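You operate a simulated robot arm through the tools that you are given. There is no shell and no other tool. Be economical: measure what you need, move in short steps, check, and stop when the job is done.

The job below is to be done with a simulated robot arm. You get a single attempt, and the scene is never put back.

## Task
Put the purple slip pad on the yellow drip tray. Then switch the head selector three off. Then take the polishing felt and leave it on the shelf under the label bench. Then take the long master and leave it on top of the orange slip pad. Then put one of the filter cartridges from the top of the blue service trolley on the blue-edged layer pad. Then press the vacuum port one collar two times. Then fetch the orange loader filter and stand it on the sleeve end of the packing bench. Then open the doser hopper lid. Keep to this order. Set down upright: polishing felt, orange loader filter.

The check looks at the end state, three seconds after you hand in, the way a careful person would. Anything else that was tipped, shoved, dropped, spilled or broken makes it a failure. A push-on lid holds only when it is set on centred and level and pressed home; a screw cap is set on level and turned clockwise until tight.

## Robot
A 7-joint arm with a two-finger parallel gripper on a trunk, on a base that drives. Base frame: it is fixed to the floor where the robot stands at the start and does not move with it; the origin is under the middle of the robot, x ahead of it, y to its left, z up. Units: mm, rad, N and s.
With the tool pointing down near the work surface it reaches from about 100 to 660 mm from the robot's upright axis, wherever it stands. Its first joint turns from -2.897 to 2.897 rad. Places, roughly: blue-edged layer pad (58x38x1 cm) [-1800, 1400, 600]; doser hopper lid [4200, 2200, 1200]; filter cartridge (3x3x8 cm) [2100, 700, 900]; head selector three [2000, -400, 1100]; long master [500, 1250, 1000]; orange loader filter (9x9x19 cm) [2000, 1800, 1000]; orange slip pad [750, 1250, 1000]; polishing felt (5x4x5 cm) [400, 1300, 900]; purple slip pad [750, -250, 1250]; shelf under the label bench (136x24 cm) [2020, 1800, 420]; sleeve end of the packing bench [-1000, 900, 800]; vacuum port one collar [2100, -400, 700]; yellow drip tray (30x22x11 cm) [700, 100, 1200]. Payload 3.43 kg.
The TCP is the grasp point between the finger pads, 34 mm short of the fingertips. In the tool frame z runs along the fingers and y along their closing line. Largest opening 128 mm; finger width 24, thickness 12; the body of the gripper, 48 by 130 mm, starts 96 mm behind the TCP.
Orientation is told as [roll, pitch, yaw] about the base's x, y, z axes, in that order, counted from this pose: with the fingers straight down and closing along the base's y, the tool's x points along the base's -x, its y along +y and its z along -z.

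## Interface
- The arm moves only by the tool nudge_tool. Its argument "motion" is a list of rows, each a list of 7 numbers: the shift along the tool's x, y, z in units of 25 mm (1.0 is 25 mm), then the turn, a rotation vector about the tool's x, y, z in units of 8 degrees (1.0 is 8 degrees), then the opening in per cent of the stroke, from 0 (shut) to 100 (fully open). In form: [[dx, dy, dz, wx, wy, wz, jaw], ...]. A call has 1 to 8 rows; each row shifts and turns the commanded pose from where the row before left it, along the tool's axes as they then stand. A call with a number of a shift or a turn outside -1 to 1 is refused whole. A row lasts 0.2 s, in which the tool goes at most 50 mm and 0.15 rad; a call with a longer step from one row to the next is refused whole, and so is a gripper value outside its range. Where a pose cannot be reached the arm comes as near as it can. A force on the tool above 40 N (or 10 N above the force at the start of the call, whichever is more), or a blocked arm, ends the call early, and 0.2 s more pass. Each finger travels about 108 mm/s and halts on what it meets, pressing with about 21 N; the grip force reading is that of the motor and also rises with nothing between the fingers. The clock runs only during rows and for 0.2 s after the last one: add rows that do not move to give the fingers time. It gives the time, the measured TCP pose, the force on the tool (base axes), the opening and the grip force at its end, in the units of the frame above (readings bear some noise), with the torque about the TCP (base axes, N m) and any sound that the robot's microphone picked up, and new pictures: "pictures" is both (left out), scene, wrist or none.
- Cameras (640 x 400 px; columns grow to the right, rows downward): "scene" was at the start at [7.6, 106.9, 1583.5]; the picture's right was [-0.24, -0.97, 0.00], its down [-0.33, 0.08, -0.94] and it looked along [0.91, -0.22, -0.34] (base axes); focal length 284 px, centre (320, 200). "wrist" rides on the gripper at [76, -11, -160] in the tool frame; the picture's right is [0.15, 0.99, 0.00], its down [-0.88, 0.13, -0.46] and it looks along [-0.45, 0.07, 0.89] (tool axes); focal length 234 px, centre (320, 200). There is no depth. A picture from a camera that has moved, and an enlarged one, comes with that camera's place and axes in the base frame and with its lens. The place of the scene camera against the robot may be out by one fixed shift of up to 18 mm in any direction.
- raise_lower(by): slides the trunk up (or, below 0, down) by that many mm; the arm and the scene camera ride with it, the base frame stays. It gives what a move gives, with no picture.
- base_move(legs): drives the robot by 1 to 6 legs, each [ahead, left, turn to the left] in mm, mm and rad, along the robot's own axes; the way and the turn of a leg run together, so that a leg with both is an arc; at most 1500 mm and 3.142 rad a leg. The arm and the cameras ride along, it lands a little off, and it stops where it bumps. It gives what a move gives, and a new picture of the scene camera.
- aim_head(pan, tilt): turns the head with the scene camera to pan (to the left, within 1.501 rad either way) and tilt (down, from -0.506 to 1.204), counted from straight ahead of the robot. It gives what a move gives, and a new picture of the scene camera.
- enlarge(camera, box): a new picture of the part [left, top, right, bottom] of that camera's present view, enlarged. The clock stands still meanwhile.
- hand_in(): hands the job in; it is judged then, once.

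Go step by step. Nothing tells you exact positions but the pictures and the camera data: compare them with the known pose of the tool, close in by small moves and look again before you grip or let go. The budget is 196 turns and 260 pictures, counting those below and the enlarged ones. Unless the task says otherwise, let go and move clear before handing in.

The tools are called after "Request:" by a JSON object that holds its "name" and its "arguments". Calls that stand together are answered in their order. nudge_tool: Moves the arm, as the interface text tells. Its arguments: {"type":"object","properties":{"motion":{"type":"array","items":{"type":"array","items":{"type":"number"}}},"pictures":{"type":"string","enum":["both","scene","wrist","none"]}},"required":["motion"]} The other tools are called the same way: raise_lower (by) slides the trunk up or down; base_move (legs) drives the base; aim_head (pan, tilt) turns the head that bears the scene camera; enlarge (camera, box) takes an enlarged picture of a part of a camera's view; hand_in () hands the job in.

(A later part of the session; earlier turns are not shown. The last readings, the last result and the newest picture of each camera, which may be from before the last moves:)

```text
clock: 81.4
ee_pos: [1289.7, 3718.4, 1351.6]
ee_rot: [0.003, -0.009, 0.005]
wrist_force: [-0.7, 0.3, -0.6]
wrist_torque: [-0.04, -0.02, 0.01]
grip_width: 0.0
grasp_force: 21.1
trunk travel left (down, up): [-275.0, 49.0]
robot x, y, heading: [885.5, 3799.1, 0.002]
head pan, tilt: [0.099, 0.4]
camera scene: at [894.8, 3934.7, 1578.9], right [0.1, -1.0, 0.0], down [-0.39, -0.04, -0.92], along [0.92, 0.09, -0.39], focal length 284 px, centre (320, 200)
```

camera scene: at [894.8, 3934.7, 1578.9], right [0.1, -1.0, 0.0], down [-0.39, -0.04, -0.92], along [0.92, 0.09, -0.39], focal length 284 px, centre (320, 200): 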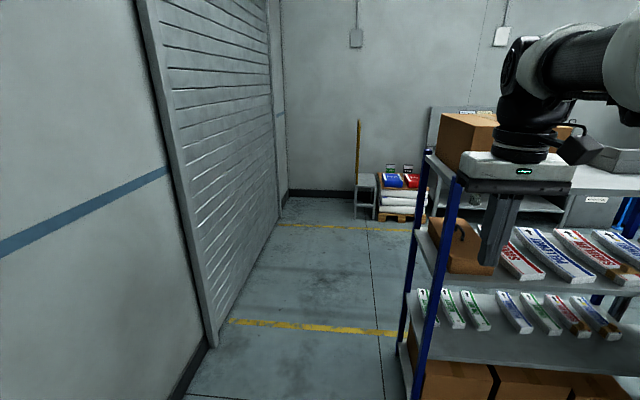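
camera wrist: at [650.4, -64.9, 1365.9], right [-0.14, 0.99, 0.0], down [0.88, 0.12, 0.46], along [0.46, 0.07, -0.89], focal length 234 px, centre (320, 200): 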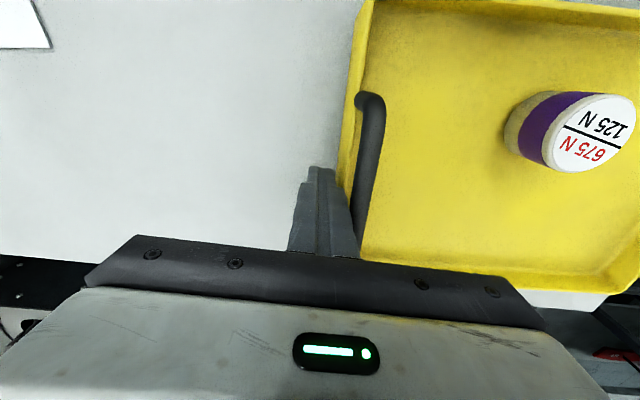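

The base bumped by the wall bin, so I'll go ahead first, then left, then through the passage.

Request:
{"name": "base_move", "arguments": {"legs": [[0, -30, 0], [370, 0, 0], [0, 360, 0], [1450, 0, 0]]}}

Request:
{"name": "aim_head", "arguments": {"pan": -1.2, "tilt": 0.4}}

Request:
{"name": "aim_head", "arguments": {"pan": -0.1, "tilt": 0.4}}

```text
clock: 94.8
ee_pos: [3119.7, 4083.3, 1350.7]
ee_rot: [0.003, -0.01, 0.026]
wrist_force: [0.6, -0.2, 0.0]
wrist_torque: [-0.03, -0.04, 0.01]
grip_width: 0.0
grasp_force: 21.0
trunk travel left (down, up): [-275.0, 49.0]
robot x, y, heading: [2713.5, 4150.5, 0.024]
head pan, tilt: [0.099, 0.4]
camera scene: at [2720.5, 4290.0, 1578.9], right [0.12, -0.99, 0.0], down [-0.39, -0.05, -0.92], along [0.91, 0.11, -0.39], focal length 284 px, centre (320, 200)
```

scene: 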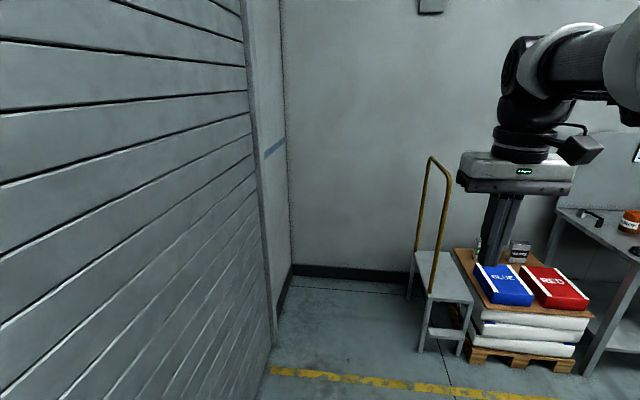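

```text
clock: 96.3
ee_pos: [3119.2, 4083.4, 1352.4]
ee_rot: [0.003, -0.008, 0.027]
wrist_force: [-0.2, 0.8, -0.5]
wrist_torque: [0.0, 0.04, -0.01]
grip_width: 0.1
grasp_force: 20.6
trunk travel left (down, up): [-275.0, 49.0]
robot x, y, heading: [2715.2, 4151.1, 0.018]
head pan, tilt: [-1.201, 0.4]
camera scene: at [2664.0, 4193.1, 1578.9], right [-0.92, -0.38, 0.0], down [-0.15, 0.36, -0.92], along [0.35, -0.85, -0.39], focal length 284 px, centre (320, 200)
```

scene: 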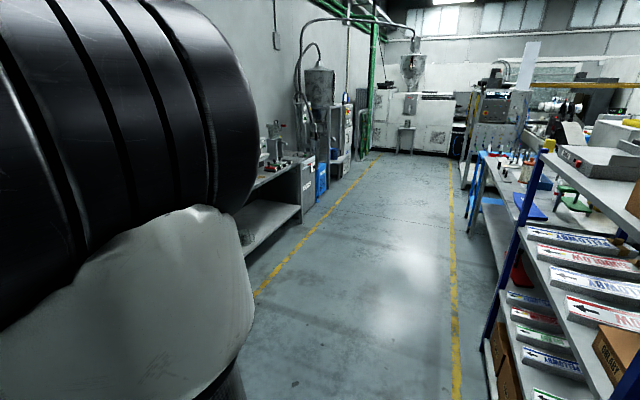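

```text
clock: 97.6
ee_pos: [3119.1, 4083.8, 1351.8]
ee_rot: [0.004, -0.009, 0.026]
wrist_force: [0.4, -1.1, 0.0]
wrist_torque: [0.01, 0.0, 0.0]
grip_width: 0.0
grasp_force: 20.7
trunk travel left (down, up): [-275.0, 49.0]
robot x, y, heading: [2714.0, 4150.9, 0.024]
head pan, tilt: [-0.099, 0.4]
camera scene: at [2720.8, 4271.5, 1578.9], right [-0.08, -1.0, 0.0], down [-0.39, 0.03, -0.92], along [0.92, -0.07, -0.39], focal length 284 px, centre (320, 200)
```

scene: 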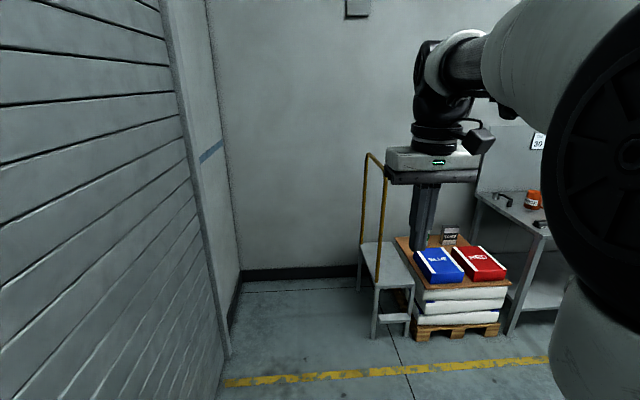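

A wide aisle runs toward -y behind all the benches. I'll enter it, turn to face -y, and drive down toward the panel machine.

Request:
{"name": "base_move", "arguments": {"legs": [[260, 0, 0], [0, -800, 0], [0, 0, -1.595], [1500, 0, 0], [700, 0, 0]]}}

Request:
{"name": "aim_head", "arguments": {"pan": 0.35, "tilt": 0.3}}

Request:
{"name": "aim_head", "arguments": {"pan": -1.4, "tilt": 0.4}}

```text
clock: 121.5
ee_pos: [3054.6, 759.3, 1351.1]
ee_rot: [0.005, -0.008, -1.506]
wrist_force: [0.4, 0.4, 0.7]
wrist_torque: [0.0, -0.04, -0.01]
grip_width: 0.0
grasp_force: 21.2
trunk travel left (down, up): [-275.0, 49.0]
robot x, y, heading: [3107.4, 1168.9, -1.512]
head pan, tilt: [-0.099, 0.4]
camera scene: at [3245.4, 1162.1, 1578.9], right [-1.0, 0.04, 0.0], down [0.01, 0.39, -0.92], along [-0.04, -0.92, -0.39], focal length 284 px, centre (320, 200)
```

scene: 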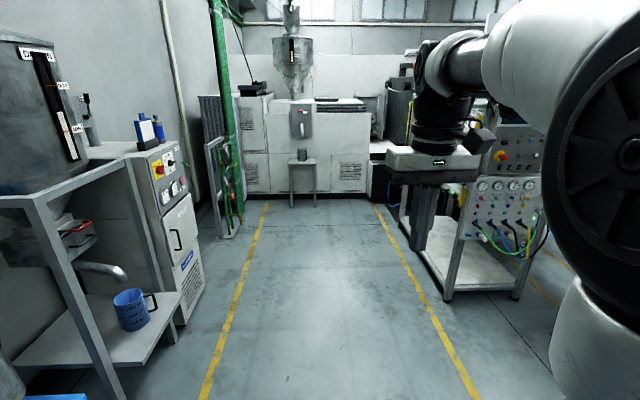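

```text
clock: 122.4
ee_pos: [3053.8, 760.4, 1351.7]
ee_rot: [0.004, -0.01, -1.507]
wrist_force: [-0.4, 0.1, -0.1]
wrist_torque: [-0.03, 0.0, -0.03]
grip_width: 0.0
grasp_force: 20.8
trunk travel left (down, up): [-275.0, 49.0]
robot x, y, heading: [3107.7, 1165.1, -1.51]
head pan, tilt: [0.351, 0.3]
camera scene: at [3286.3, 1169.2, 1588.2], right [-0.92, -0.4, 0.0], down [-0.12, 0.27, -0.96], along [0.38, -0.88, -0.3], focal length 284 px, centre (320, 200)
```

scene: 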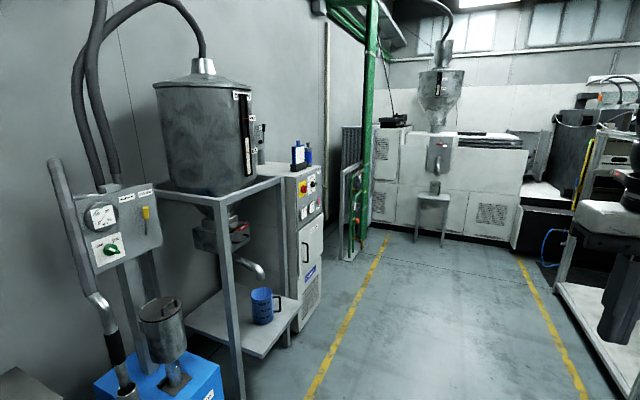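

```text
clock: 124.2
ee_pos: [3054.6, 759.0, 1351.6]
ee_rot: [0.005, -0.009, -1.505]
wrist_force: [0.1, 0.6, 0.0]
wrist_torque: [-0.01, 0.03, -0.02]
grip_width: 0.1
grasp_force: 20.9
trunk travel left (down, up): [-275.0, 49.0]
robot x, y, heading: [3105.5, 1168.5, -1.512]
head pan, tilt: [-1.4, 0.4]
camera scene: at [3158.8, 1233.5, 1578.9], right [-0.23, 0.97, 0.0], down [0.38, 0.09, -0.92], along [-0.9, -0.21, -0.39], focal length 284 px, centre (320, 200)
```

scene: 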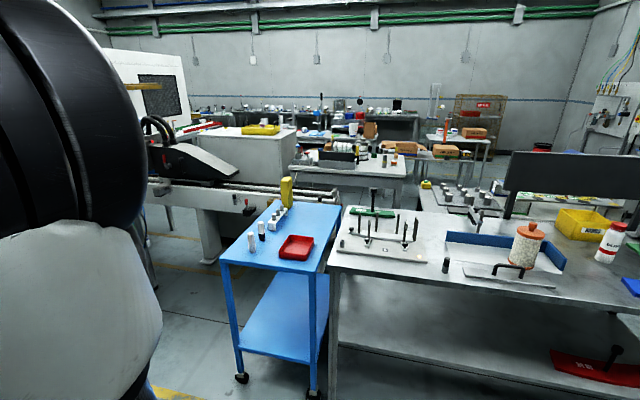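

The cart with hoses and a selector panel faces +y around (1900, -500), and the trolley is at x about 2150, y 540–970. I'll drive to stand facing that panel.

Request:
{"name": "base_move", "arguments": {"legs": [[0, 0, -0.059], [1000, 0, 0], [0, -700, 0]]}}

Request:
{"name": "aim_head", "arguments": {"pan": 0.0, "tilt": 0.5}}

```text
clock: 136.7
ee_pos: [2321.9, -240.4, 1351.9]
ee_rot: [0.003, -0.01, -1.59]
wrist_force: [0.1, 0.1, -1.2]
wrist_torque: [-0.01, -0.01, 0.01]
grip_width: 0.2
grasp_force: 21.3
trunk travel left (down, up): [-275.0, 49.0]
robot x, y, heading: [2410.3, 158.4, -1.594]
head pan, tilt: [-1.4, 0.4]
camera scene: at [2466.1, 223.8, 1578.9], right [-0.15, 0.99, 0.0], down [0.38, 0.06, -0.92], along [-0.91, -0.14, -0.39], focal length 284 px, centre (320, 200)
```

scene: 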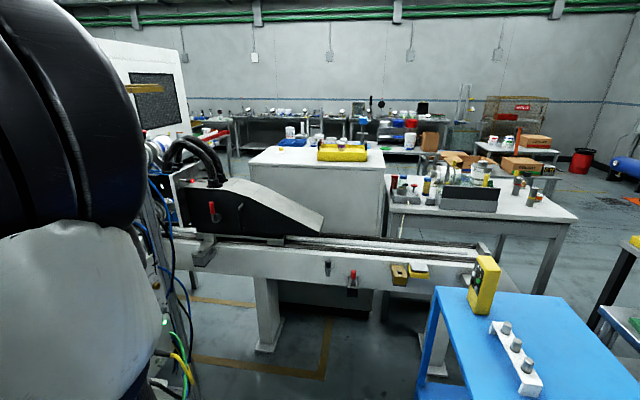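

```text
clock: 138.2
ee_pos: [2322.7, -240.3, 1351.9]
ee_rot: [0.004, -0.008, -1.591]
wrist_force: [-0.8, 0.3, 0.7]
wrist_torque: [-0.01, -0.01, -0.01]
grip_width: 0.0
grasp_force: 21.3
trunk travel left (down, up): [-275.0, 49.0]
robot x, y, heading: [2408.5, 159.6, -1.594]
head pan, tilt: [0.0, 0.499]
camera scene: at [2555.7, 146.6, 1569.8], right [-1.0, 0.02, 0.0], down [0.01, 0.48, -0.88], along [-0.02, -0.88, -0.48], focal length 284 px, centre (320, 200)
```

scene: 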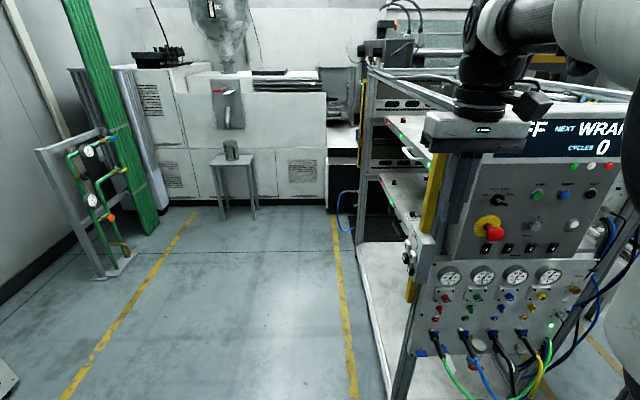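

The panel is right there, facing me. Enlarging to read its labels.

Request:
{"name": "enlarge", "arguments": {"camera": "scene", "box": [420, 150, 640, 288]}}

Request:
{"name": "enlarge", "arguments": {"camera": "scene", "box": [420, 255, 600, 368]}}

```text
2.90 times, centred on (530, 219) of scene
camera zoom: at [2555.7, 146.6, 1569.8], right [-1.0, 0.02, 0.0], down [0.01, 0.48, -0.88], along [-0.02, -0.88, -0.48], focal length 822 px, centre (-289, 145)
```

zoom: 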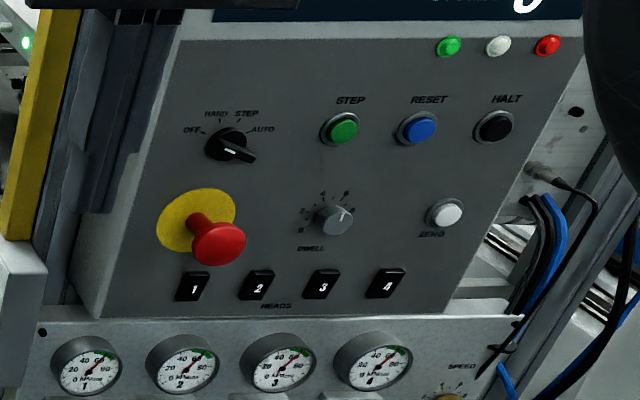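

```text
3.54 times, centred on (510, 312) of scene
camera zoom: at [2555.7, 146.6, 1569.8], right [-1.0, 0.02, 0.0], down [0.01, 0.48, -0.88], along [-0.02, -0.88, -0.48], focal length 1004 px, centre (-353, -195)
```

zoom: 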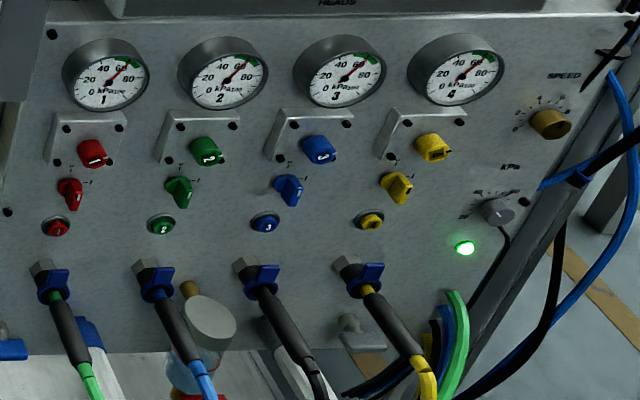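

The rockers labelled HEADS 1–4 are on the upper panel, with 3 at about (2000, -430, 1100); the port collars are the blue ones at the bottom. I'll shift the base right so the arm faces rocker 3.

Request:
{"name": "base_move", "arguments": {"legs": [[0, -300, 0.023]]}}

Request:
{"name": "nudge_tool", "arguments": {"motion": [[0, 0, 0.6, 0, -1, 0, 0], [0, 0, 0.6, 0, -1, 0, 0], [0, 0, 0.6, 0, -1, 0, 0], [0, 0, 0.4, 0, -1, 0, 0], [0, 0, 0, 0, -1, 0, 0], [0, 0, 0, 0, -1, 0, 0]]}}

```text
clock: 141.6
ee_pos: [2034.5, -238.9, 1351.8]
ee_rot: [0.004, -0.009, -1.565]
wrist_force: [-0.2, -0.5, -0.5]
wrist_torque: [-0.01, 0.01, 0.02]
grip_width: 0.1
grasp_force: 20.9
trunk travel left (down, up): [-275.0, 49.0]
robot x, y, heading: [2112.8, 163.6, -1.567]
head pan, tilt: [0.0, 0.499]
camera scene: at [2258.6, 152.9, 1569.8], right [-1.0, 0.0, 0.0], down [0.0, 0.48, -0.88], along [0.0, -0.88, -0.48], focal length 284 px, centre (320, 200)
```

scene: 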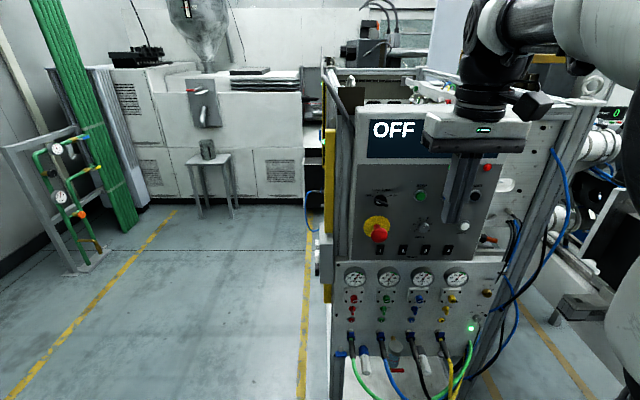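

```text
clock: 143.0
ee_pos: [2036.0, -250.9, 1297.7]
ee_rot: [0.007, -0.849, -1.569]
wrist_force: [-0.3, -0.3, -0.4]
wrist_torque: [0.01, -0.01, 0.0]
grip_width: 0.0
grasp_force: 21.2
trunk travel left (down, up): [-275.0, 49.0]
robot x, y, heading: [2110.1, 158.5, -1.567]
head pan, tilt: [0.0, 0.499]
camera scene: at [2258.6, 153.1, 1569.8], right [-1.0, 0.0, 0.0], down [0.0, 0.48, -0.88], along [0.0, -0.88, -0.48], focal length 284 px, centre (320, 200)
camera wrist: at [2022.5, -79.9, 1346.8], right [0.99, 0.1, -0.11], down [0.13, -0.24, 0.96], along [0.07, -0.97, -0.25], focal length 234 px, centre (320, 200)
```

scene: 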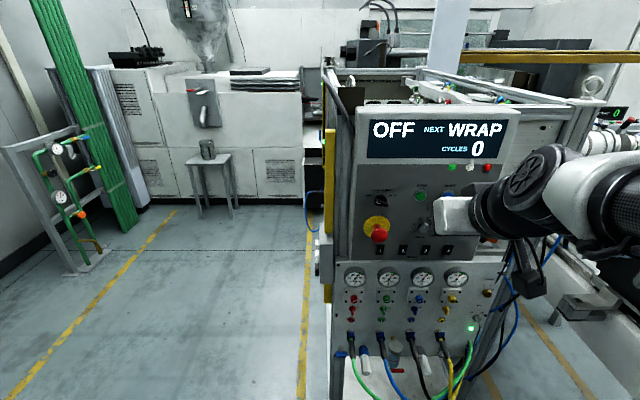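
wrist: 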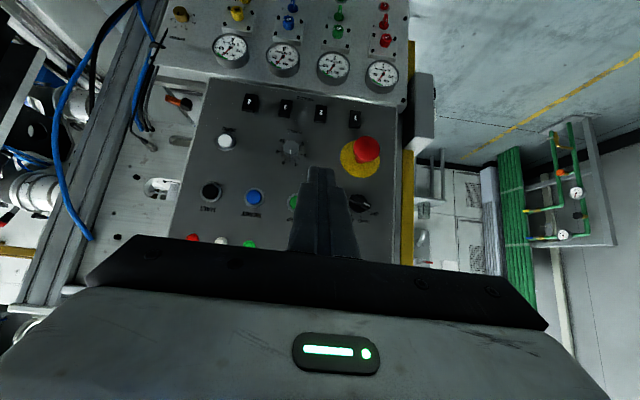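

Both views agree that rocker 3 sits near (1967, -461, 1082). Enlarging to see the rocker state and where its OFF side is.

Request:
{"name": "enlarge", "arguments": {"camera": "scene", "box": [360, 230, 480, 305]}}

Request:
{"name": "enlarge", "arguments": {"camera": "wrist", "box": [220, 70, 400, 182]}}

```text
5.33 times, centred on (420, 268) of scene
camera zoom: at [2258.6, 153.1, 1569.8], right [-1.0, 0.0, 0.0], down [0.0, 0.48, -0.88], along [0.0, -0.88, -0.48], focal length 1512 px, centre (-213, -160)
```

zoom: 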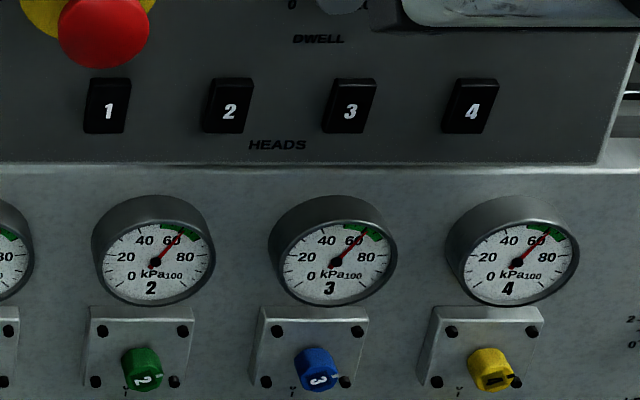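

```text
3.56 times, centred on (310, 126) of wrist
camera zoom: at [2022.5, -79.9, 1346.8], right [0.99, 0.1, -0.11], down [0.13, -0.24, 0.96], along [0.07, -0.97, -0.25], focal length 833 px, centre (356, 463)
```

zoom: 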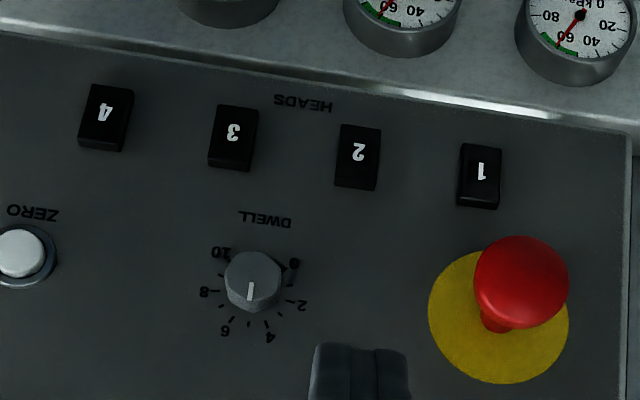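

I need the rocker tilt in finer detail.

Request:
{"name": "enlarge", "arguments": {"camera": "scene", "box": [412, 240, 444, 260]}}

Request:
{"name": "enlarge", "arguments": {"camera": "wrist", "box": [268, 92, 308, 117]}}

```text
16.00 times, centred on (428, 250) of scene
camera zoom: at [2258.6, 153.1, 1569.8], right [-1.0, 0.0, 0.0], down [0.0, 0.48, -0.88], along [0.0, -0.88, -0.48], focal length 4536 px, centre (-1408, -600)
```

zoom: 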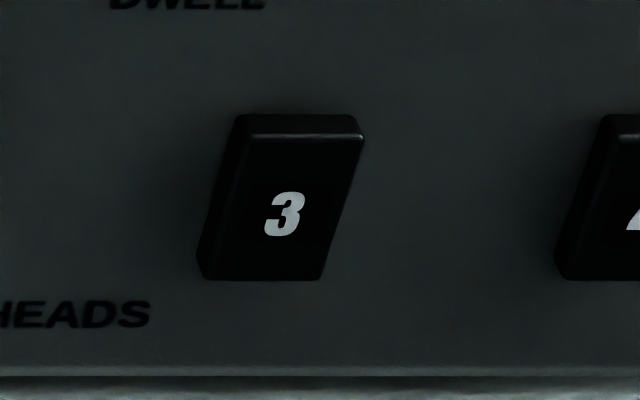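

```text
16.00 times, centred on (288, 104) of wrist
camera zoom: at [2022.5, -79.9, 1346.8], right [0.99, 0.1, -0.11], down [0.13, -0.24, 0.96], along [0.07, -0.97, -0.25], focal length 3747 px, centre (832, 1728)
```

zoom: 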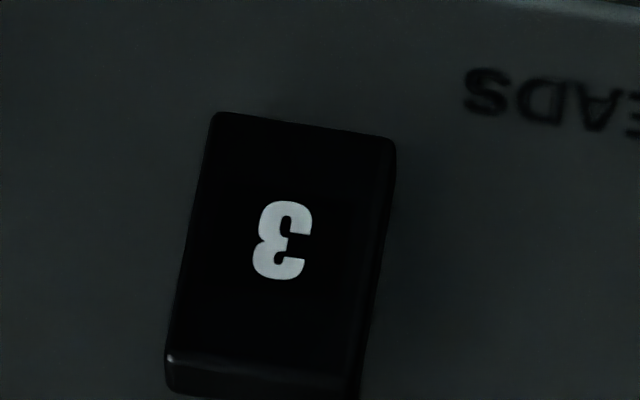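

The rocker's top edge stands proud and its bottom is pressed in, so pressing the upper half will flip it. I'll level the tool to point at the panel.

Request:
{"name": "nudge_tool", "arguments": {"motion": [[0, -0.5, 0, 0, -1, 0, 0], [0, -0.5, 0, 0, -1, 0, 0], [0, -0.5, 0, 0, -1, 0, 0], [0, -0.5, 0, 0, -1, 0, 0], [0, -0.5, 0, 0, -1, 0, 0], [0, -0.27, 0, 0, -0.17, 0, 0]], "pictures": "none"}}

Request:
{"name": "nudge_tool", "arguments": {"motion": [[1, 0, 0, 0, 0, 0, 0], [1, 0, 0, 0, 0, 0, 0], [1, 0, 0, 0, 0, 0, 0], [1, 0, 0, 0, 0, 0, 0], [1, 0, 0, 0, 0, 0, 0], [1, 0, 0.5, 0, 0, 0, 0], [1, 0, 0.5, 0, 0, 0, 0], [0.9, 0, 0.5, 0, 0, 0, 0]]}}

```text
clock: 144.4
ee_pos: [1939.0, -282.8, 1327.4]
ee_rot: [1.461, -1.567, -3.027]
wrist_force: [-0.1, -0.2, -0.2]
wrist_torque: [-0.03, 0.0, 0.01]
grip_width: 0.1
grasp_force: 20.9
out of reach, approached as far as the arm can: row 3, 4, 5
trunk travel left (down, up): [-275.0, 49.0]
robot x, y, heading: [2113.0, 162.9, -1.568]
head pan, tilt: [0.0, 0.499]
```

```text
clock: 146.2
ee_pos: [1921.7, -335.8, 1136.4]
ee_rot: [1.163, -1.569, -2.728]
wrist_force: [0.1, -0.6, -0.4]
wrist_torque: [0.0, 0.0, 0.03]
grip_width: 0.0
grasp_force: 20.5
out of reach, approached as far as the arm can: row 1, 2, 3, 4
trunk travel left (down, up): [-275.0, 49.0]
robot x, y, heading: [2107.8, 164.8, -1.566]
head pan, tilt: [0.0, 0.499]
camera scene: at [2258.7, 152.9, 1569.8], right [-1.0, 0.0, 0.0], down [0.0, 0.48, -0.88], along [0.0, -0.88, -0.48], focal length 284 px, centre (320, 200)
camera wrist: at [1909.8, -175.9, 1061.2], right [0.99, 0.01, -0.14], down [0.13, 0.46, 0.88], along [0.07, -0.89, 0.45], focal length 234 px, centre (320, 200)
```

scene: 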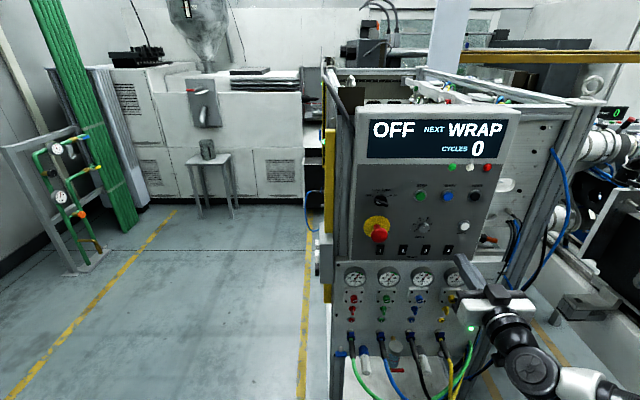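
wrist: 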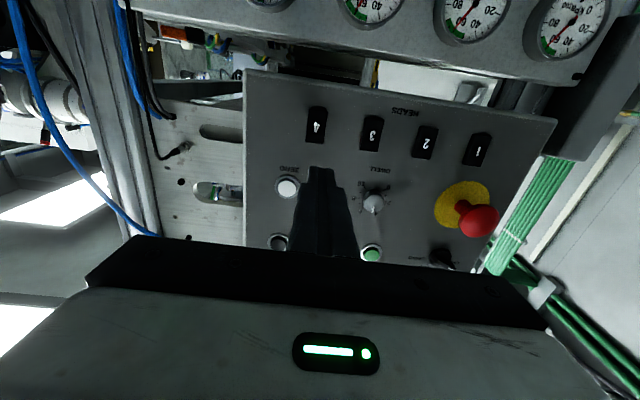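

Now triangulating from the wrist views alone, rocker 3 is near (1972, -428, 1104). Aligning the tips with its upper half at 50 mm stand-off.

Request:
{"name": "nudge_tool", "arguments": {"motion": [[0.4, 1, 0, 0, 0, 0, 0], [0.4, 1, 0, 0, 0, 0, 0], [0, 0, 0.3, 0, 0, 0, 0]]}}

Request:
{"name": "enlarge", "arguments": {"camera": "wrist", "box": [220, 60, 420, 185]}}

Request:
{"name": "enlarge", "arguments": {"camera": "scene", "box": [360, 190, 520, 290]}}

```text
clock: 147.0
ee_pos: [1971.9, -343.4, 1117.8]
ee_rot: [0.906, -1.567, -2.475]
wrist_force: [0.0, 0.1, -0.5]
wrist_torque: [-0.03, -0.01, 0.0]
grip_width: 0.0
grasp_force: 20.9
trunk travel left (down, up): [-275.0, 49.0]
robot x, y, heading: [2110.3, 165.5, -1.566]
head pan, tilt: [0.0, 0.499]
camera scene: at [2258.8, 152.8, 1569.8], right [-1.0, 0.0, 0.0], down [0.0, 0.48, -0.88], along [0.0, -0.88, -0.48], focal length 284 px, centre (320, 200)
camera wrist: at [1961.2, -182.7, 1042.6], right [0.99, 0.01, -0.14], down [0.13, 0.45, 0.88], along [0.07, -0.89, 0.45], focal length 234 px, centre (320, 200)
```

scene: 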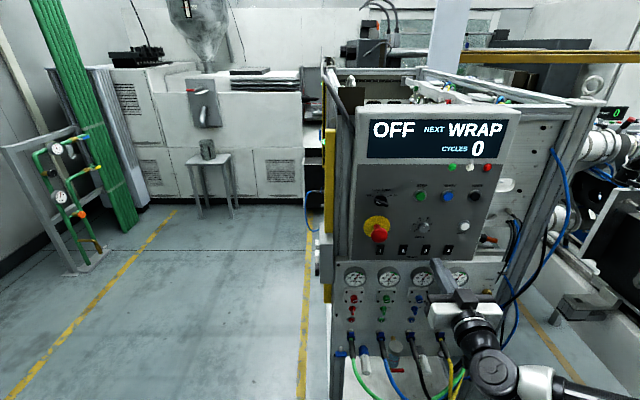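
wrist: 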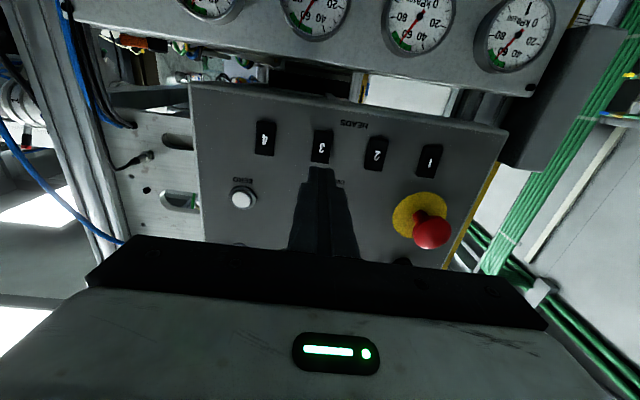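

```text
3.20 times, centred on (320, 122) of wrist
camera zoom: at [1961.2, -182.7, 1042.6], right [0.99, 0.01, -0.14], down [0.13, 0.45, 0.88], along [0.07, -0.89, 0.45], focal length 749 px, centre (320, 448)
```

zoom: 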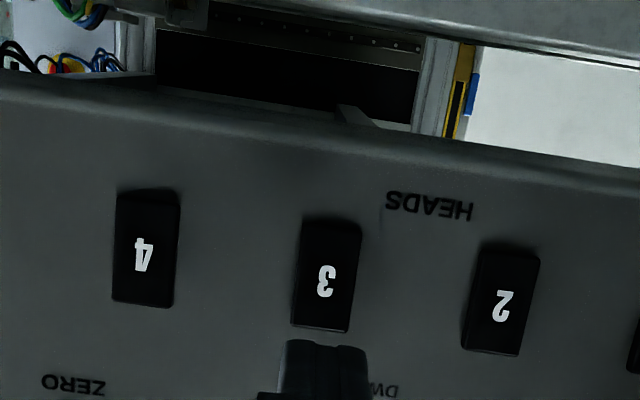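

```text
4.00 times, centred on (440, 240) of scene
camera zoom: at [2258.8, 152.8, 1569.8], right [-1.0, 0.0, 0.0], down [0.0, 0.48, -0.88], along [0.0, -0.88, -0.48], focal length 1134 px, centre (-160, 40)
```

zoom: 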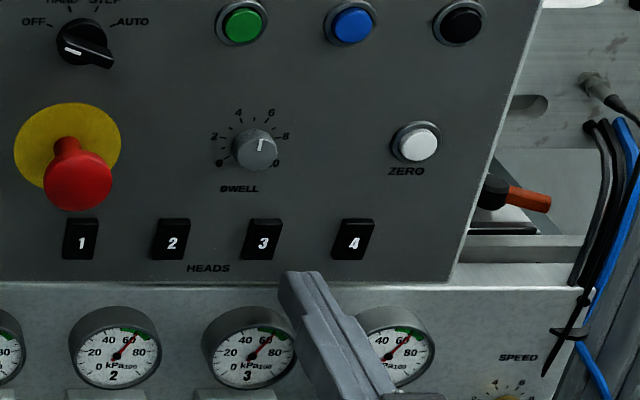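

Tips are lined up with the upper part of rocker 3. Approaching slowly.

Request:
{"name": "nudge_tool", "arguments": {"motion": [[0.08, 0, 0.5, 0, 0, 0, 0], [0, 0, 0.5, 0, 0, 0, 0], [0, 0, 0.5, 0, 0, 0, 0]]}}

Request:
{"name": "enlarge", "arguments": {"camera": "scene", "box": [380, 215, 476, 275]}}

```text
clock: 147.8
ee_pos: [1972.8, -381.7, 1115.6]
ee_rot: [1.183, -1.566, -2.746]
wrist_force: [0.4, -0.1, 0.4]
wrist_torque: [0.0, 0.0, -0.02]
grip_width: 0.1
grasp_force: 20.8
trunk travel left (down, up): [-275.0, 49.0]
robot x, y, heading: [2111.8, 165.5, -1.57]
head pan, tilt: [0.0, 0.499]
camera scene: at [2258.7, 152.9, 1569.8], right [-1.0, 0.0, 0.0], down [0.0, 0.48, -0.88], along [0.0, -0.88, -0.48], focal length 284 px, centre (320, 200)
camera wrist: at [1962.4, -221.0, 1039.7], right [0.99, 0.01, -0.14], down [0.12, 0.46, 0.88], along [0.07, -0.89, 0.45], focal length 234 px, centre (320, 200)
```

scene: 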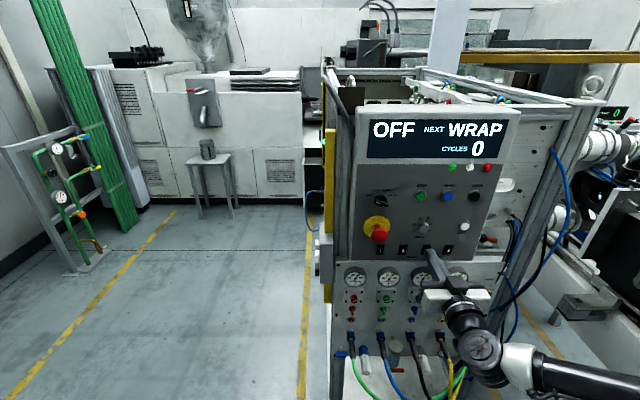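
wrist: 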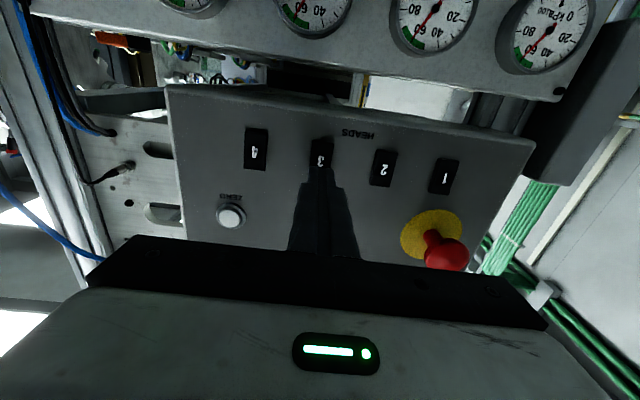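

```text
6.67 times, centred on (428, 245) of scene
camera zoom: at [2258.7, 152.9, 1569.8], right [-1.0, 0.0, 0.0], down [0.0, 0.48, -0.88], along [0.0, -0.88, -0.48], focal length 1890 px, centre (-400, -100)
```

zoom: 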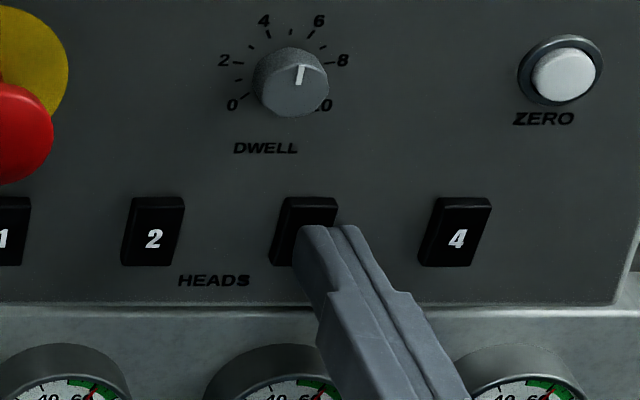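

The tip looks roughly level with the rocker's middle, so I'll raise it 10 mm, keep advancing and look again.

Request:
{"name": "nudge_tool", "arguments": {"motion": [[-0.4, 0.08, 0.2, 0, 0, 0, 0], [0, 0, 0.2, 0, 0, 0, 0]], "pictures": "none"}}

Request:
{"name": "enlarge", "arguments": {"camera": "scene", "box": [404, 230, 452, 260]}}

Request:
{"name": "enlarge", "arguments": {"camera": "wrist", "box": [280, 110, 360, 160]}}

```text
clock: 148.4
ee_pos: [1974.5, -389.7, 1124.8]
ee_rot: [1.155, -1.568, -2.722]
wrist_force: [-0.5, -0.7, -0.6]
wrist_torque: [-0.03, -0.01, 0.03]
grip_width: 0.3
grasp_force: 21.2
trunk travel left (down, up): [-275.0, 49.0]
robot x, y, heading: [2109.3, 166.4, -1.569]
head pan, tilt: [0.0, 0.499]
```

```text
13.33 times, centred on (428, 245) of scene
camera zoom: at [2258.8, 152.9, 1569.8], right [-1.0, 0.0, 0.0], down [0.0, 0.48, -0.88], along [0.0, -0.88, -0.48], focal length 3780 px, centre (-1120, -400)
```

zoom: 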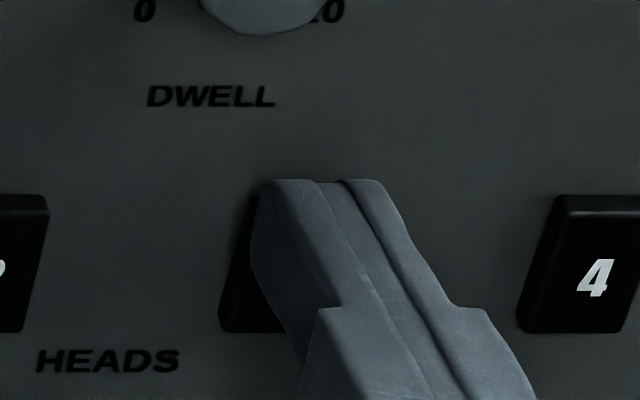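

```text
8.00 times, centred on (320, 135) of wrist
camera zoom: at [1963.6, -230.9, 1049.1], right [0.99, 0.01, -0.14], down [0.13, 0.46, 0.88], along [0.07, -0.89, 0.45], focal length 1873 px, centre (320, 720)
```

zoom: 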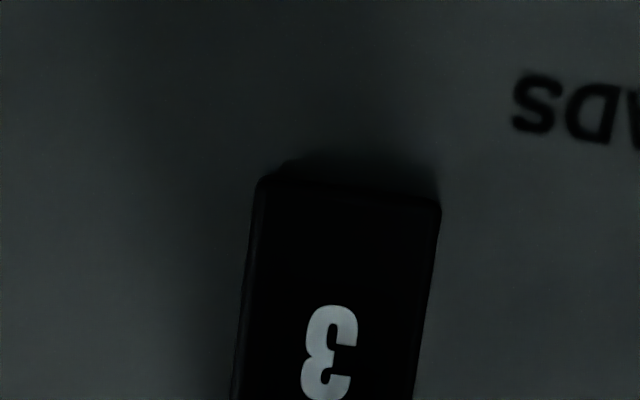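

The tip is on the upper half. Pressing in small steps.

Request:
{"name": "nudge_tool", "arguments": {"motion": [[0, 0.1, 0.2, 0, 0, 0, 0], [0, 0, 0.2, 0, 0, 0, 0], [0, 0, 0.2, 0, 0, 0, 0]], "pictures": "none"}}

Request:
{"name": "enlarge", "arguments": {"camera": "scene", "box": [404, 230, 452, 260]}}

```text
clock: 149.2
ee_pos: [1978.0, -395.8, 1124.5]
ee_rot: [0.938, -1.565, -2.504]
wrist_force: [-0.2, 23.9, 7.2]
wrist_torque: [0.05, -0.04, -0.03]
grip_width: 0.0
grasp_force: 21.0
trunk travel left (down, up): [-275.0, 49.0]
robot x, y, heading: [2116.0, 163.1, -1.575]
head pan, tilt: [0.0, 0.499]
stopped in row 3: the force on the tool passed its limit at 46 N (the readings are from after the stop); the commanded pose is now the measured one
```

```text
13.33 times, centred on (428, 245) of scene
camera zoom: at [2258.8, 157.1, 1570.0], right [-1.0, 0.0, 0.0], down [0.0, 0.48, -0.88], along [0.0, -0.88, -0.48], focal length 3780 px, centre (-1120, -400)
```

zoom: 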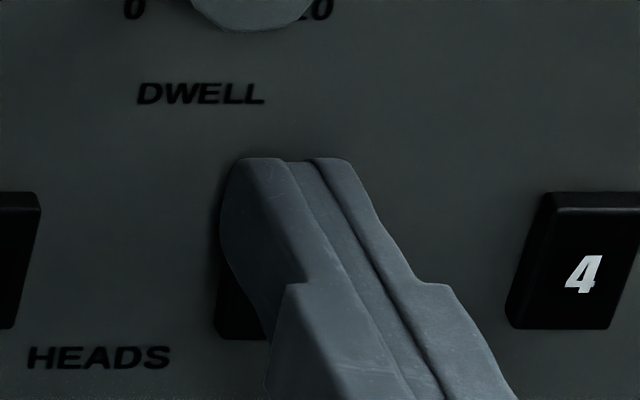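

It pressed hard at the end of the stroke. Backing off to see the rocker.

Request:
{"name": "nudge_tool", "arguments": {"motion": [[0, 0, -0.5, 0, 0, 0, 0], [0, 0, -0.5, 0, 0, 0, 0], [0, 0, -0.5, 0, 0, 0, 0], [0, -0.5, -0.5, 0, 0, 0, 0], [0.5, -0.5, -0.5, 0, 0, 0, 0]], "pictures": "none"}}

Request:
{"name": "enlarge", "arguments": {"camera": "scene", "box": [388, 230, 468, 280]}}

Request:
{"name": "enlarge", "arguments": {"camera": "wrist", "box": [220, 60, 480, 222]}}

```text
clock: 150.3
ee_pos: [1952.0, -336.2, 1111.8]
ee_rot: [0.499, -1.564, -2.059]
wrist_force: [-0.3, 0.3, -0.2]
wrist_torque: [-0.01, -0.02, 0.02]
grip_width: 0.0
grasp_force: 20.7
trunk travel left (down, up): [-275.0, 49.0]
robot x, y, heading: [2116.1, 164.6, -1.565]
head pan, tilt: [0.0, 0.499]
```

```text
8.00 times, centred on (428, 255) of scene
camera zoom: at [2258.7, 153.5, 1569.8], right [-1.0, 0.0, 0.0], down [0.0, 0.48, -0.88], along [0.0, -0.88, -0.48], focal length 2268 px, centre (-544, -240)
```

zoom: 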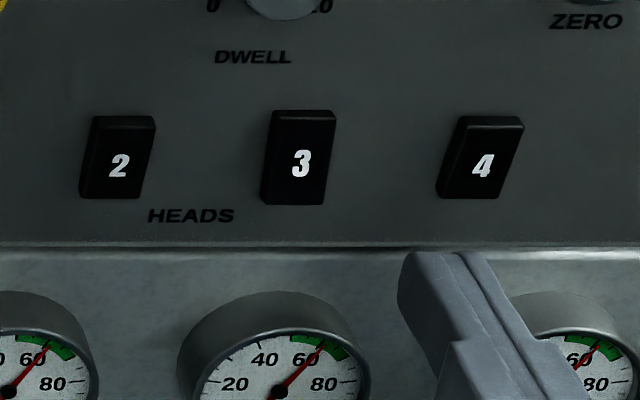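

```text
2.46 times, centred on (350, 141) of wrist
camera zoom: at [1940.6, -177.2, 1036.1], right [0.99, 0.01, -0.14], down [0.12, 0.45, 0.88], along [0.07, -0.89, 0.45], focal length 576 px, centre (246, 345)
```

zoom: 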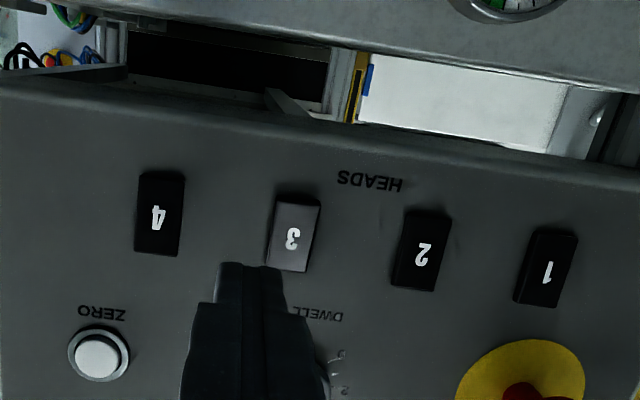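

Rocker 3 is flipped and the others are unchanged. Now I'll stow the arm with the tool down before driving to the bench for the polishing felt.

Request:
{"name": "nudge_tool", "arguments": {"motion": [[-1, 0, -0.3, 0, 0, 0, 0], [-1, 0, -0.3, 0, 0, 0, 0], [-1, 0, -0.2, 0, 0, 0, 0], [-1, 0, 0, 0, 0, 0, 0], [-1, 0, 0, 0, 0, 0, 0], [-1, 0.5, 0, 0, 0, 0, 0], [-1, 0.5, 0, 0, 0, 0, 0], [-1, 0.5, 0, 0, 0, 0, 0]], "pictures": "none"}}

Request:
{"name": "nudge_tool", "arguments": {"motion": [[0, 0, 0, 0, 1, 0, 0], [0, 0, 0, 0, 1, 0, 0], [0, 0, 0, 0, 1, 0, 0], [0, 0, 0, 0, 1, 0, 0], [0, 0, 0, 0, 1, 0, 0], [0, 0, 0, 0, 1, 0, 0]], "pictures": "none"}}

Request:
{"name": "nudge_tool", "arguments": {"motion": [[0, 0, 0, 0, 1, 0, 0], [0, 0, 0, 0, 1, 0, 0], [0, 0, 0, 0, 1, 0, 0], [0, 0, 0, 0, 1, 0, 0], [0, 0, 0, 0, 1, 0, 0]], "pictures": "scene"}}

```text
clock: 152.2
ee_pos: [1982.5, -324.5, 1310.6]
ee_rot: [0.538, -1.562, -2.103]
wrist_force: [-0.1, 0.6, 0.4]
wrist_torque: [0.01, -0.03, 0.01]
grip_width: 0.1
grasp_force: 21.0
out of reach, approached as far as the arm can: row 3, 6
trunk travel left (down, up): [-275.0, 49.0]
robot x, y, heading: [2112.3, 164.5, -1.569]
head pan, tilt: [0.0, 0.499]
```

```text
clock: 153.6
ee_pos: [1983.8, -325.5, 1311.4]
ee_rot: [0.007, -0.726, -1.567]
wrist_force: [-0.4, -0.6, 0.6]
wrist_torque: [0.01, -0.01, 0.01]
grip_width: 0.1
grasp_force: 21.6
trunk travel left (down, up): [-275.0, 49.0]
robot x, y, heading: [2113.8, 168.2, -1.565]
head pan, tilt: [0.0, 0.499]
```

```text
clock: 154.8
ee_pos: [1983.4, -325.7, 1309.3]
ee_rot: [0.005, -0.025, -1.564]
wrist_force: [-0.3, 1.1, 0.2]
wrist_torque: [0.01, -0.01, 0.06]
grip_width: 0.1
grasp_force: 21.2
trunk travel left (down, up): [-275.0, 49.0]
robot x, y, heading: [2107.5, 161.7, -1.572]
head pan, tilt: [0.0, 0.499]
camera scene: at [2258.6, 153.0, 1569.7], right [-1.0, 0.0, 0.0], down [0.0, 0.48, -0.88], along [0.0, -0.88, -0.48], focal length 284 px, centre (320, 200)
```

scene: 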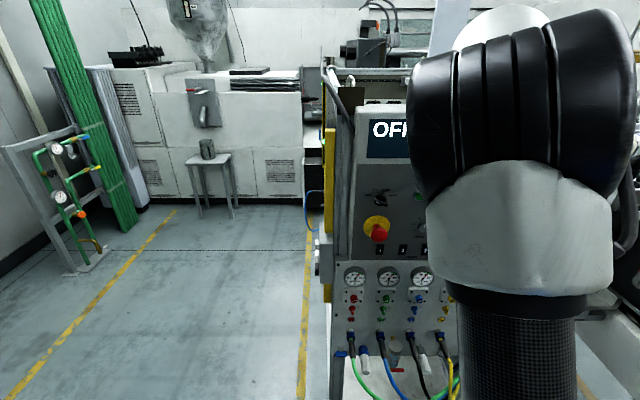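

Tucking the arm in and driving back up the aisle; I'll keep heading -90° all the way and use the known passage.

Request:
{"name": "nudge_tool", "arguments": {"motion": [[1, 0.8, -0.4, 0, 0, 0, 0], [1, 0.8, -0.4, 0, 0, 0, 0], [1, 0.8, -0.4, 0, 0, 0, 0], [1, 0.8, -0.4, 0, 0, 0, 0], [0.5, 0, 0, 0, 0.2, 0, 0]], "pictures": "none"}}

Request:
{"name": "base_move", "arguments": {"legs": [[0, 850, 0], [-1500, 0, 0], [-1500, 0, 0], [-965, 0, 0]]}}

```text
clock: 155.9
ee_pos: [2062.7, -210.1, 1349.6]
ee_rot: [0.001, -0.001, -1.566]
wrist_force: [-1.1, 0.0, -0.2]
wrist_torque: [-0.01, -0.01, 0.0]
grip_width: 0.0
grasp_force: 21.4
trunk travel left (down, up): [-275.0, 49.0]
robot x, y, heading: [2113.7, 165.4, -1.566]
head pan, tilt: [0.0, 0.499]
```

```text
clock: 183.4
ee_pos: [2888.4, 3780.4, 1348.8]
ee_rot: [0.002, 0.0, -1.56]
wrist_force: [-0.2, 0.2, -0.2]
wrist_torque: [0.0, -0.01, -0.03]
grip_width: 0.0
grasp_force: 20.5
trunk travel left (down, up): [-275.0, 49.0]
robot x, y, heading: [2934.0, 4156.8, -1.567]
head pan, tilt: [0.0, 0.499]
camera scene: at [3081.8, 4143.7, 1569.8], right [-1.0, 0.0, 0.0], down [0.0, 0.48, -0.88], along [0.0, -0.88, -0.48], focal length 284 px, centre (320, 200)
```

scene: 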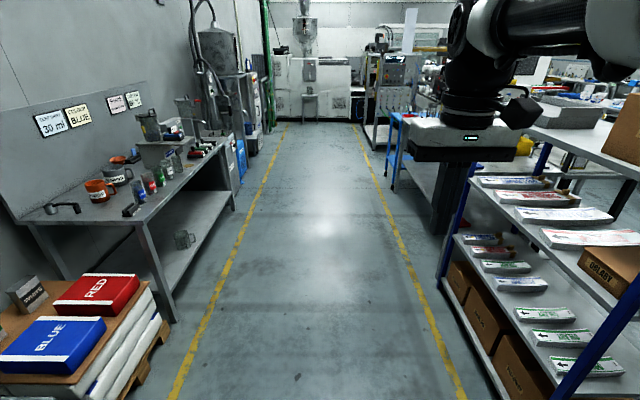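

Good drift-free drive. Continuing through the passage and around to the bench's left end.

Request:
{"name": "base_move", "arguments": {"legs": [[0, -1500, 0], [0, -190, 0], [650, 0, 0], [0, -700, 0], [1480, 0, 0]]}}

Request:
{"name": "aim_head", "arguments": {"pan": 0.0, "tilt": 0.8}}

```text
clock: 216.9
ee_pos: [553.6, 1631.3, 1347.9]
ee_rot: [0.004, -0.001, -1.542]
wrist_force: [-0.2, 0.9, 0.3]
wrist_torque: [-0.01, 0.0, 0.01]
grip_width: 0.0
grasp_force: 20.8
trunk travel left (down, up): [-275.0, 49.0]
robot x, y, heading: [588.7, 2010.5, -1.543]
head pan, tilt: [0.0, 0.499]
camera scene: at [741.2, 2000.0, 1569.8], right [-1.0, -0.02, 0.0], down [-0.01, 0.48, -0.88], along [0.02, -0.88, -0.48], focal length 284 px, centre (320, 200)
```

scene: 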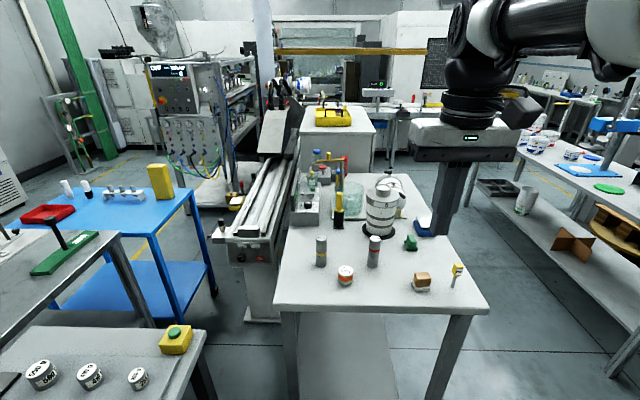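

```text
clock: 217.7
ee_pos: [554.1, 1632.8, 1348.4]
ee_rot: [0.005, -0.001, -1.541]
wrist_force: [-0.1, 0.7, 0.1]
wrist_torque: [0.01, 0.0, 0.02]
grip_width: 0.0
grasp_force: 21.1
trunk travel left (down, up): [-275.0, 49.0]
robot x, y, heading: [594.1, 2008.8, -1.544]
head pan, tilt: [0.0, 0.799]
camera scene: at [740.9, 2010.4, 1543.9], right [-1.0, -0.02, 0.0], down [-0.02, 0.72, -0.7], along [0.02, -0.7, -0.72], focal length 284 px, centre (320, 200)
```

scene: 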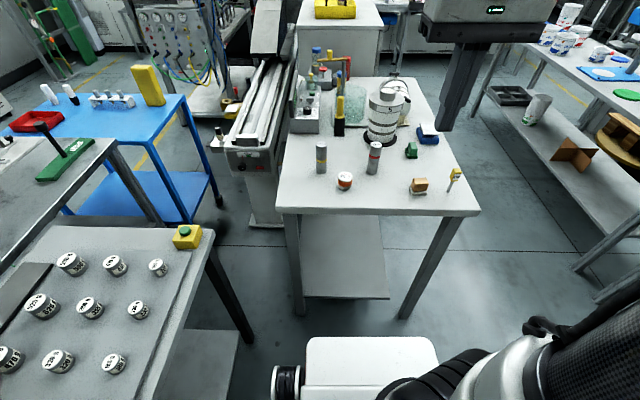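

I'm at the bench end with several candidates visible. Enlarging.

Request:
{"name": "enlarge", "arguments": {"camera": "scene", "box": [300, 120, 476, 230]}}

```text
3.64 times, centred on (388, 175) of scene
camera zoom: at [740.9, 2010.4, 1543.9], right [-1.0, -0.02, 0.0], down [-0.02, 0.72, -0.7], along [0.02, -0.7, -0.72], focal length 1031 px, centre (73, 291)
```

zoom: 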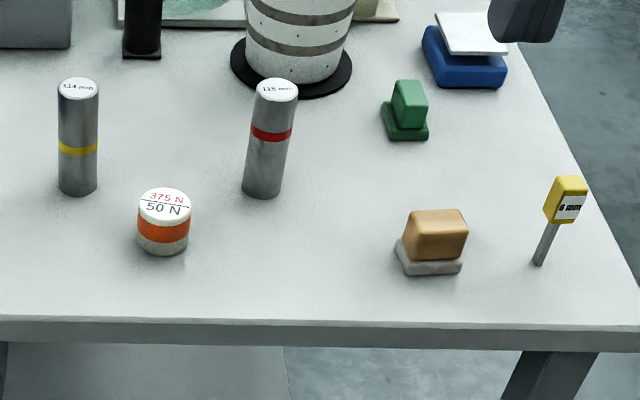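

The tan block on a grey felt base matches the felt at about (446, 1358); the red-banded 115 mm cylinder is the longer master and the orange-banded puck is the orange slip pad. I'll move closer and bring the gripper over the tan block.

Request:
{"name": "base_move", "arguments": {"legs": [[130, 0, -0.027]]}}

Request:
{"name": "nudge_tool", "arguments": {"motion": [[-0.8, -0.8, 1, 0, 0, 0, 66], [-0.8, -0.8, 1, 0, 0, 0, 66], [-0.8, -0.8, 1, 0, 0, 0, 66], [-0.8, -0.8, 1, 0, 0, 0, 66], [-0.8, -0.8, 1, 0, 0, 0, 66], [-0.8, 0, 1, 0, 0, 0, 66], [-0.8, 0, 1, 0, 0, 0, 66], [0, 0, 1, 0, 0, 0, 66]], "pictures": "wrist"}}

```text
clock: 219.0
ee_pos: [545.9, 1504.5, 1347.4]
ee_rot: [0.005, 0.001, -1.565]
wrist_force: [-0.2, 0.1, -0.7]
wrist_torque: [0.02, 0.02, 0.03]
grip_width: 0.1
grasp_force: 20.6
trunk travel left (down, up): [-275.0, 49.0]
robot x, y, heading: [597.9, 1878.7, -1.573]
head pan, tilt: [0.0, 0.799]
camera scene: at [742.8, 1876.6, 1543.8], right [-1.0, 0.0, 0.0], down [0.0, 0.72, -0.7], along [0.0, -0.7, -0.72], focal length 284 px, centre (320, 200)
```

scene: 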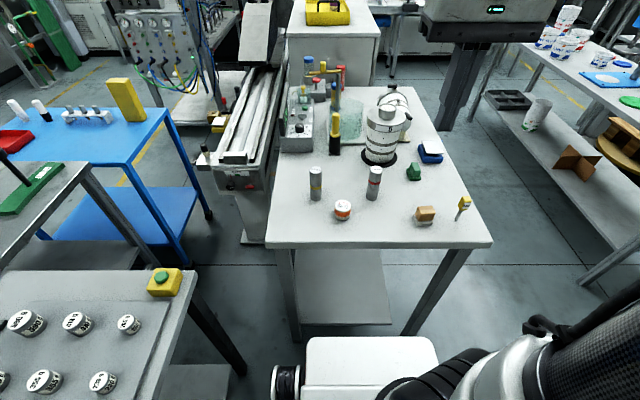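

```text
clock: 220.8
ee_pos: [449.3, 1361.7, 1146.4]
ee_rot: [0.004, -0.001, -1.566]
wrist_force: [0.8, -0.5, -0.5]
wrist_torque: [-0.02, 0.02, 0.02]
grip_width: 84.2
grasp_force: 0.0
trunk travel left (down, up): [-275.0, 49.0]
robot x, y, heading: [595.6, 1877.5, -1.569]
head pan, tilt: [0.0, 0.799]
camera wrist: at [437.1, 1439.1, 1307.3], right [0.99, 0.15, 0.0], down [0.13, -0.88, 0.46], along [0.07, -0.45, -0.89], focal length 234 px, centre (320, 200)
```

wrist: 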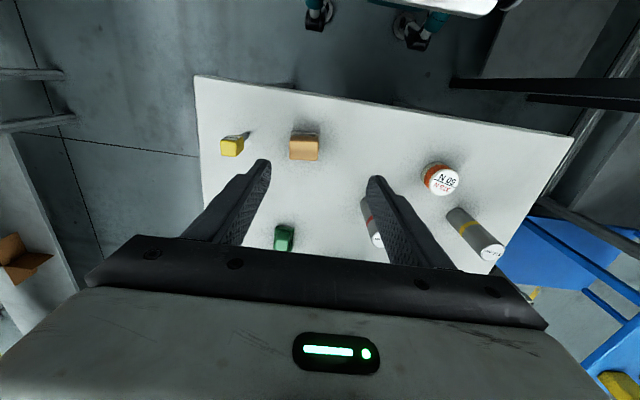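

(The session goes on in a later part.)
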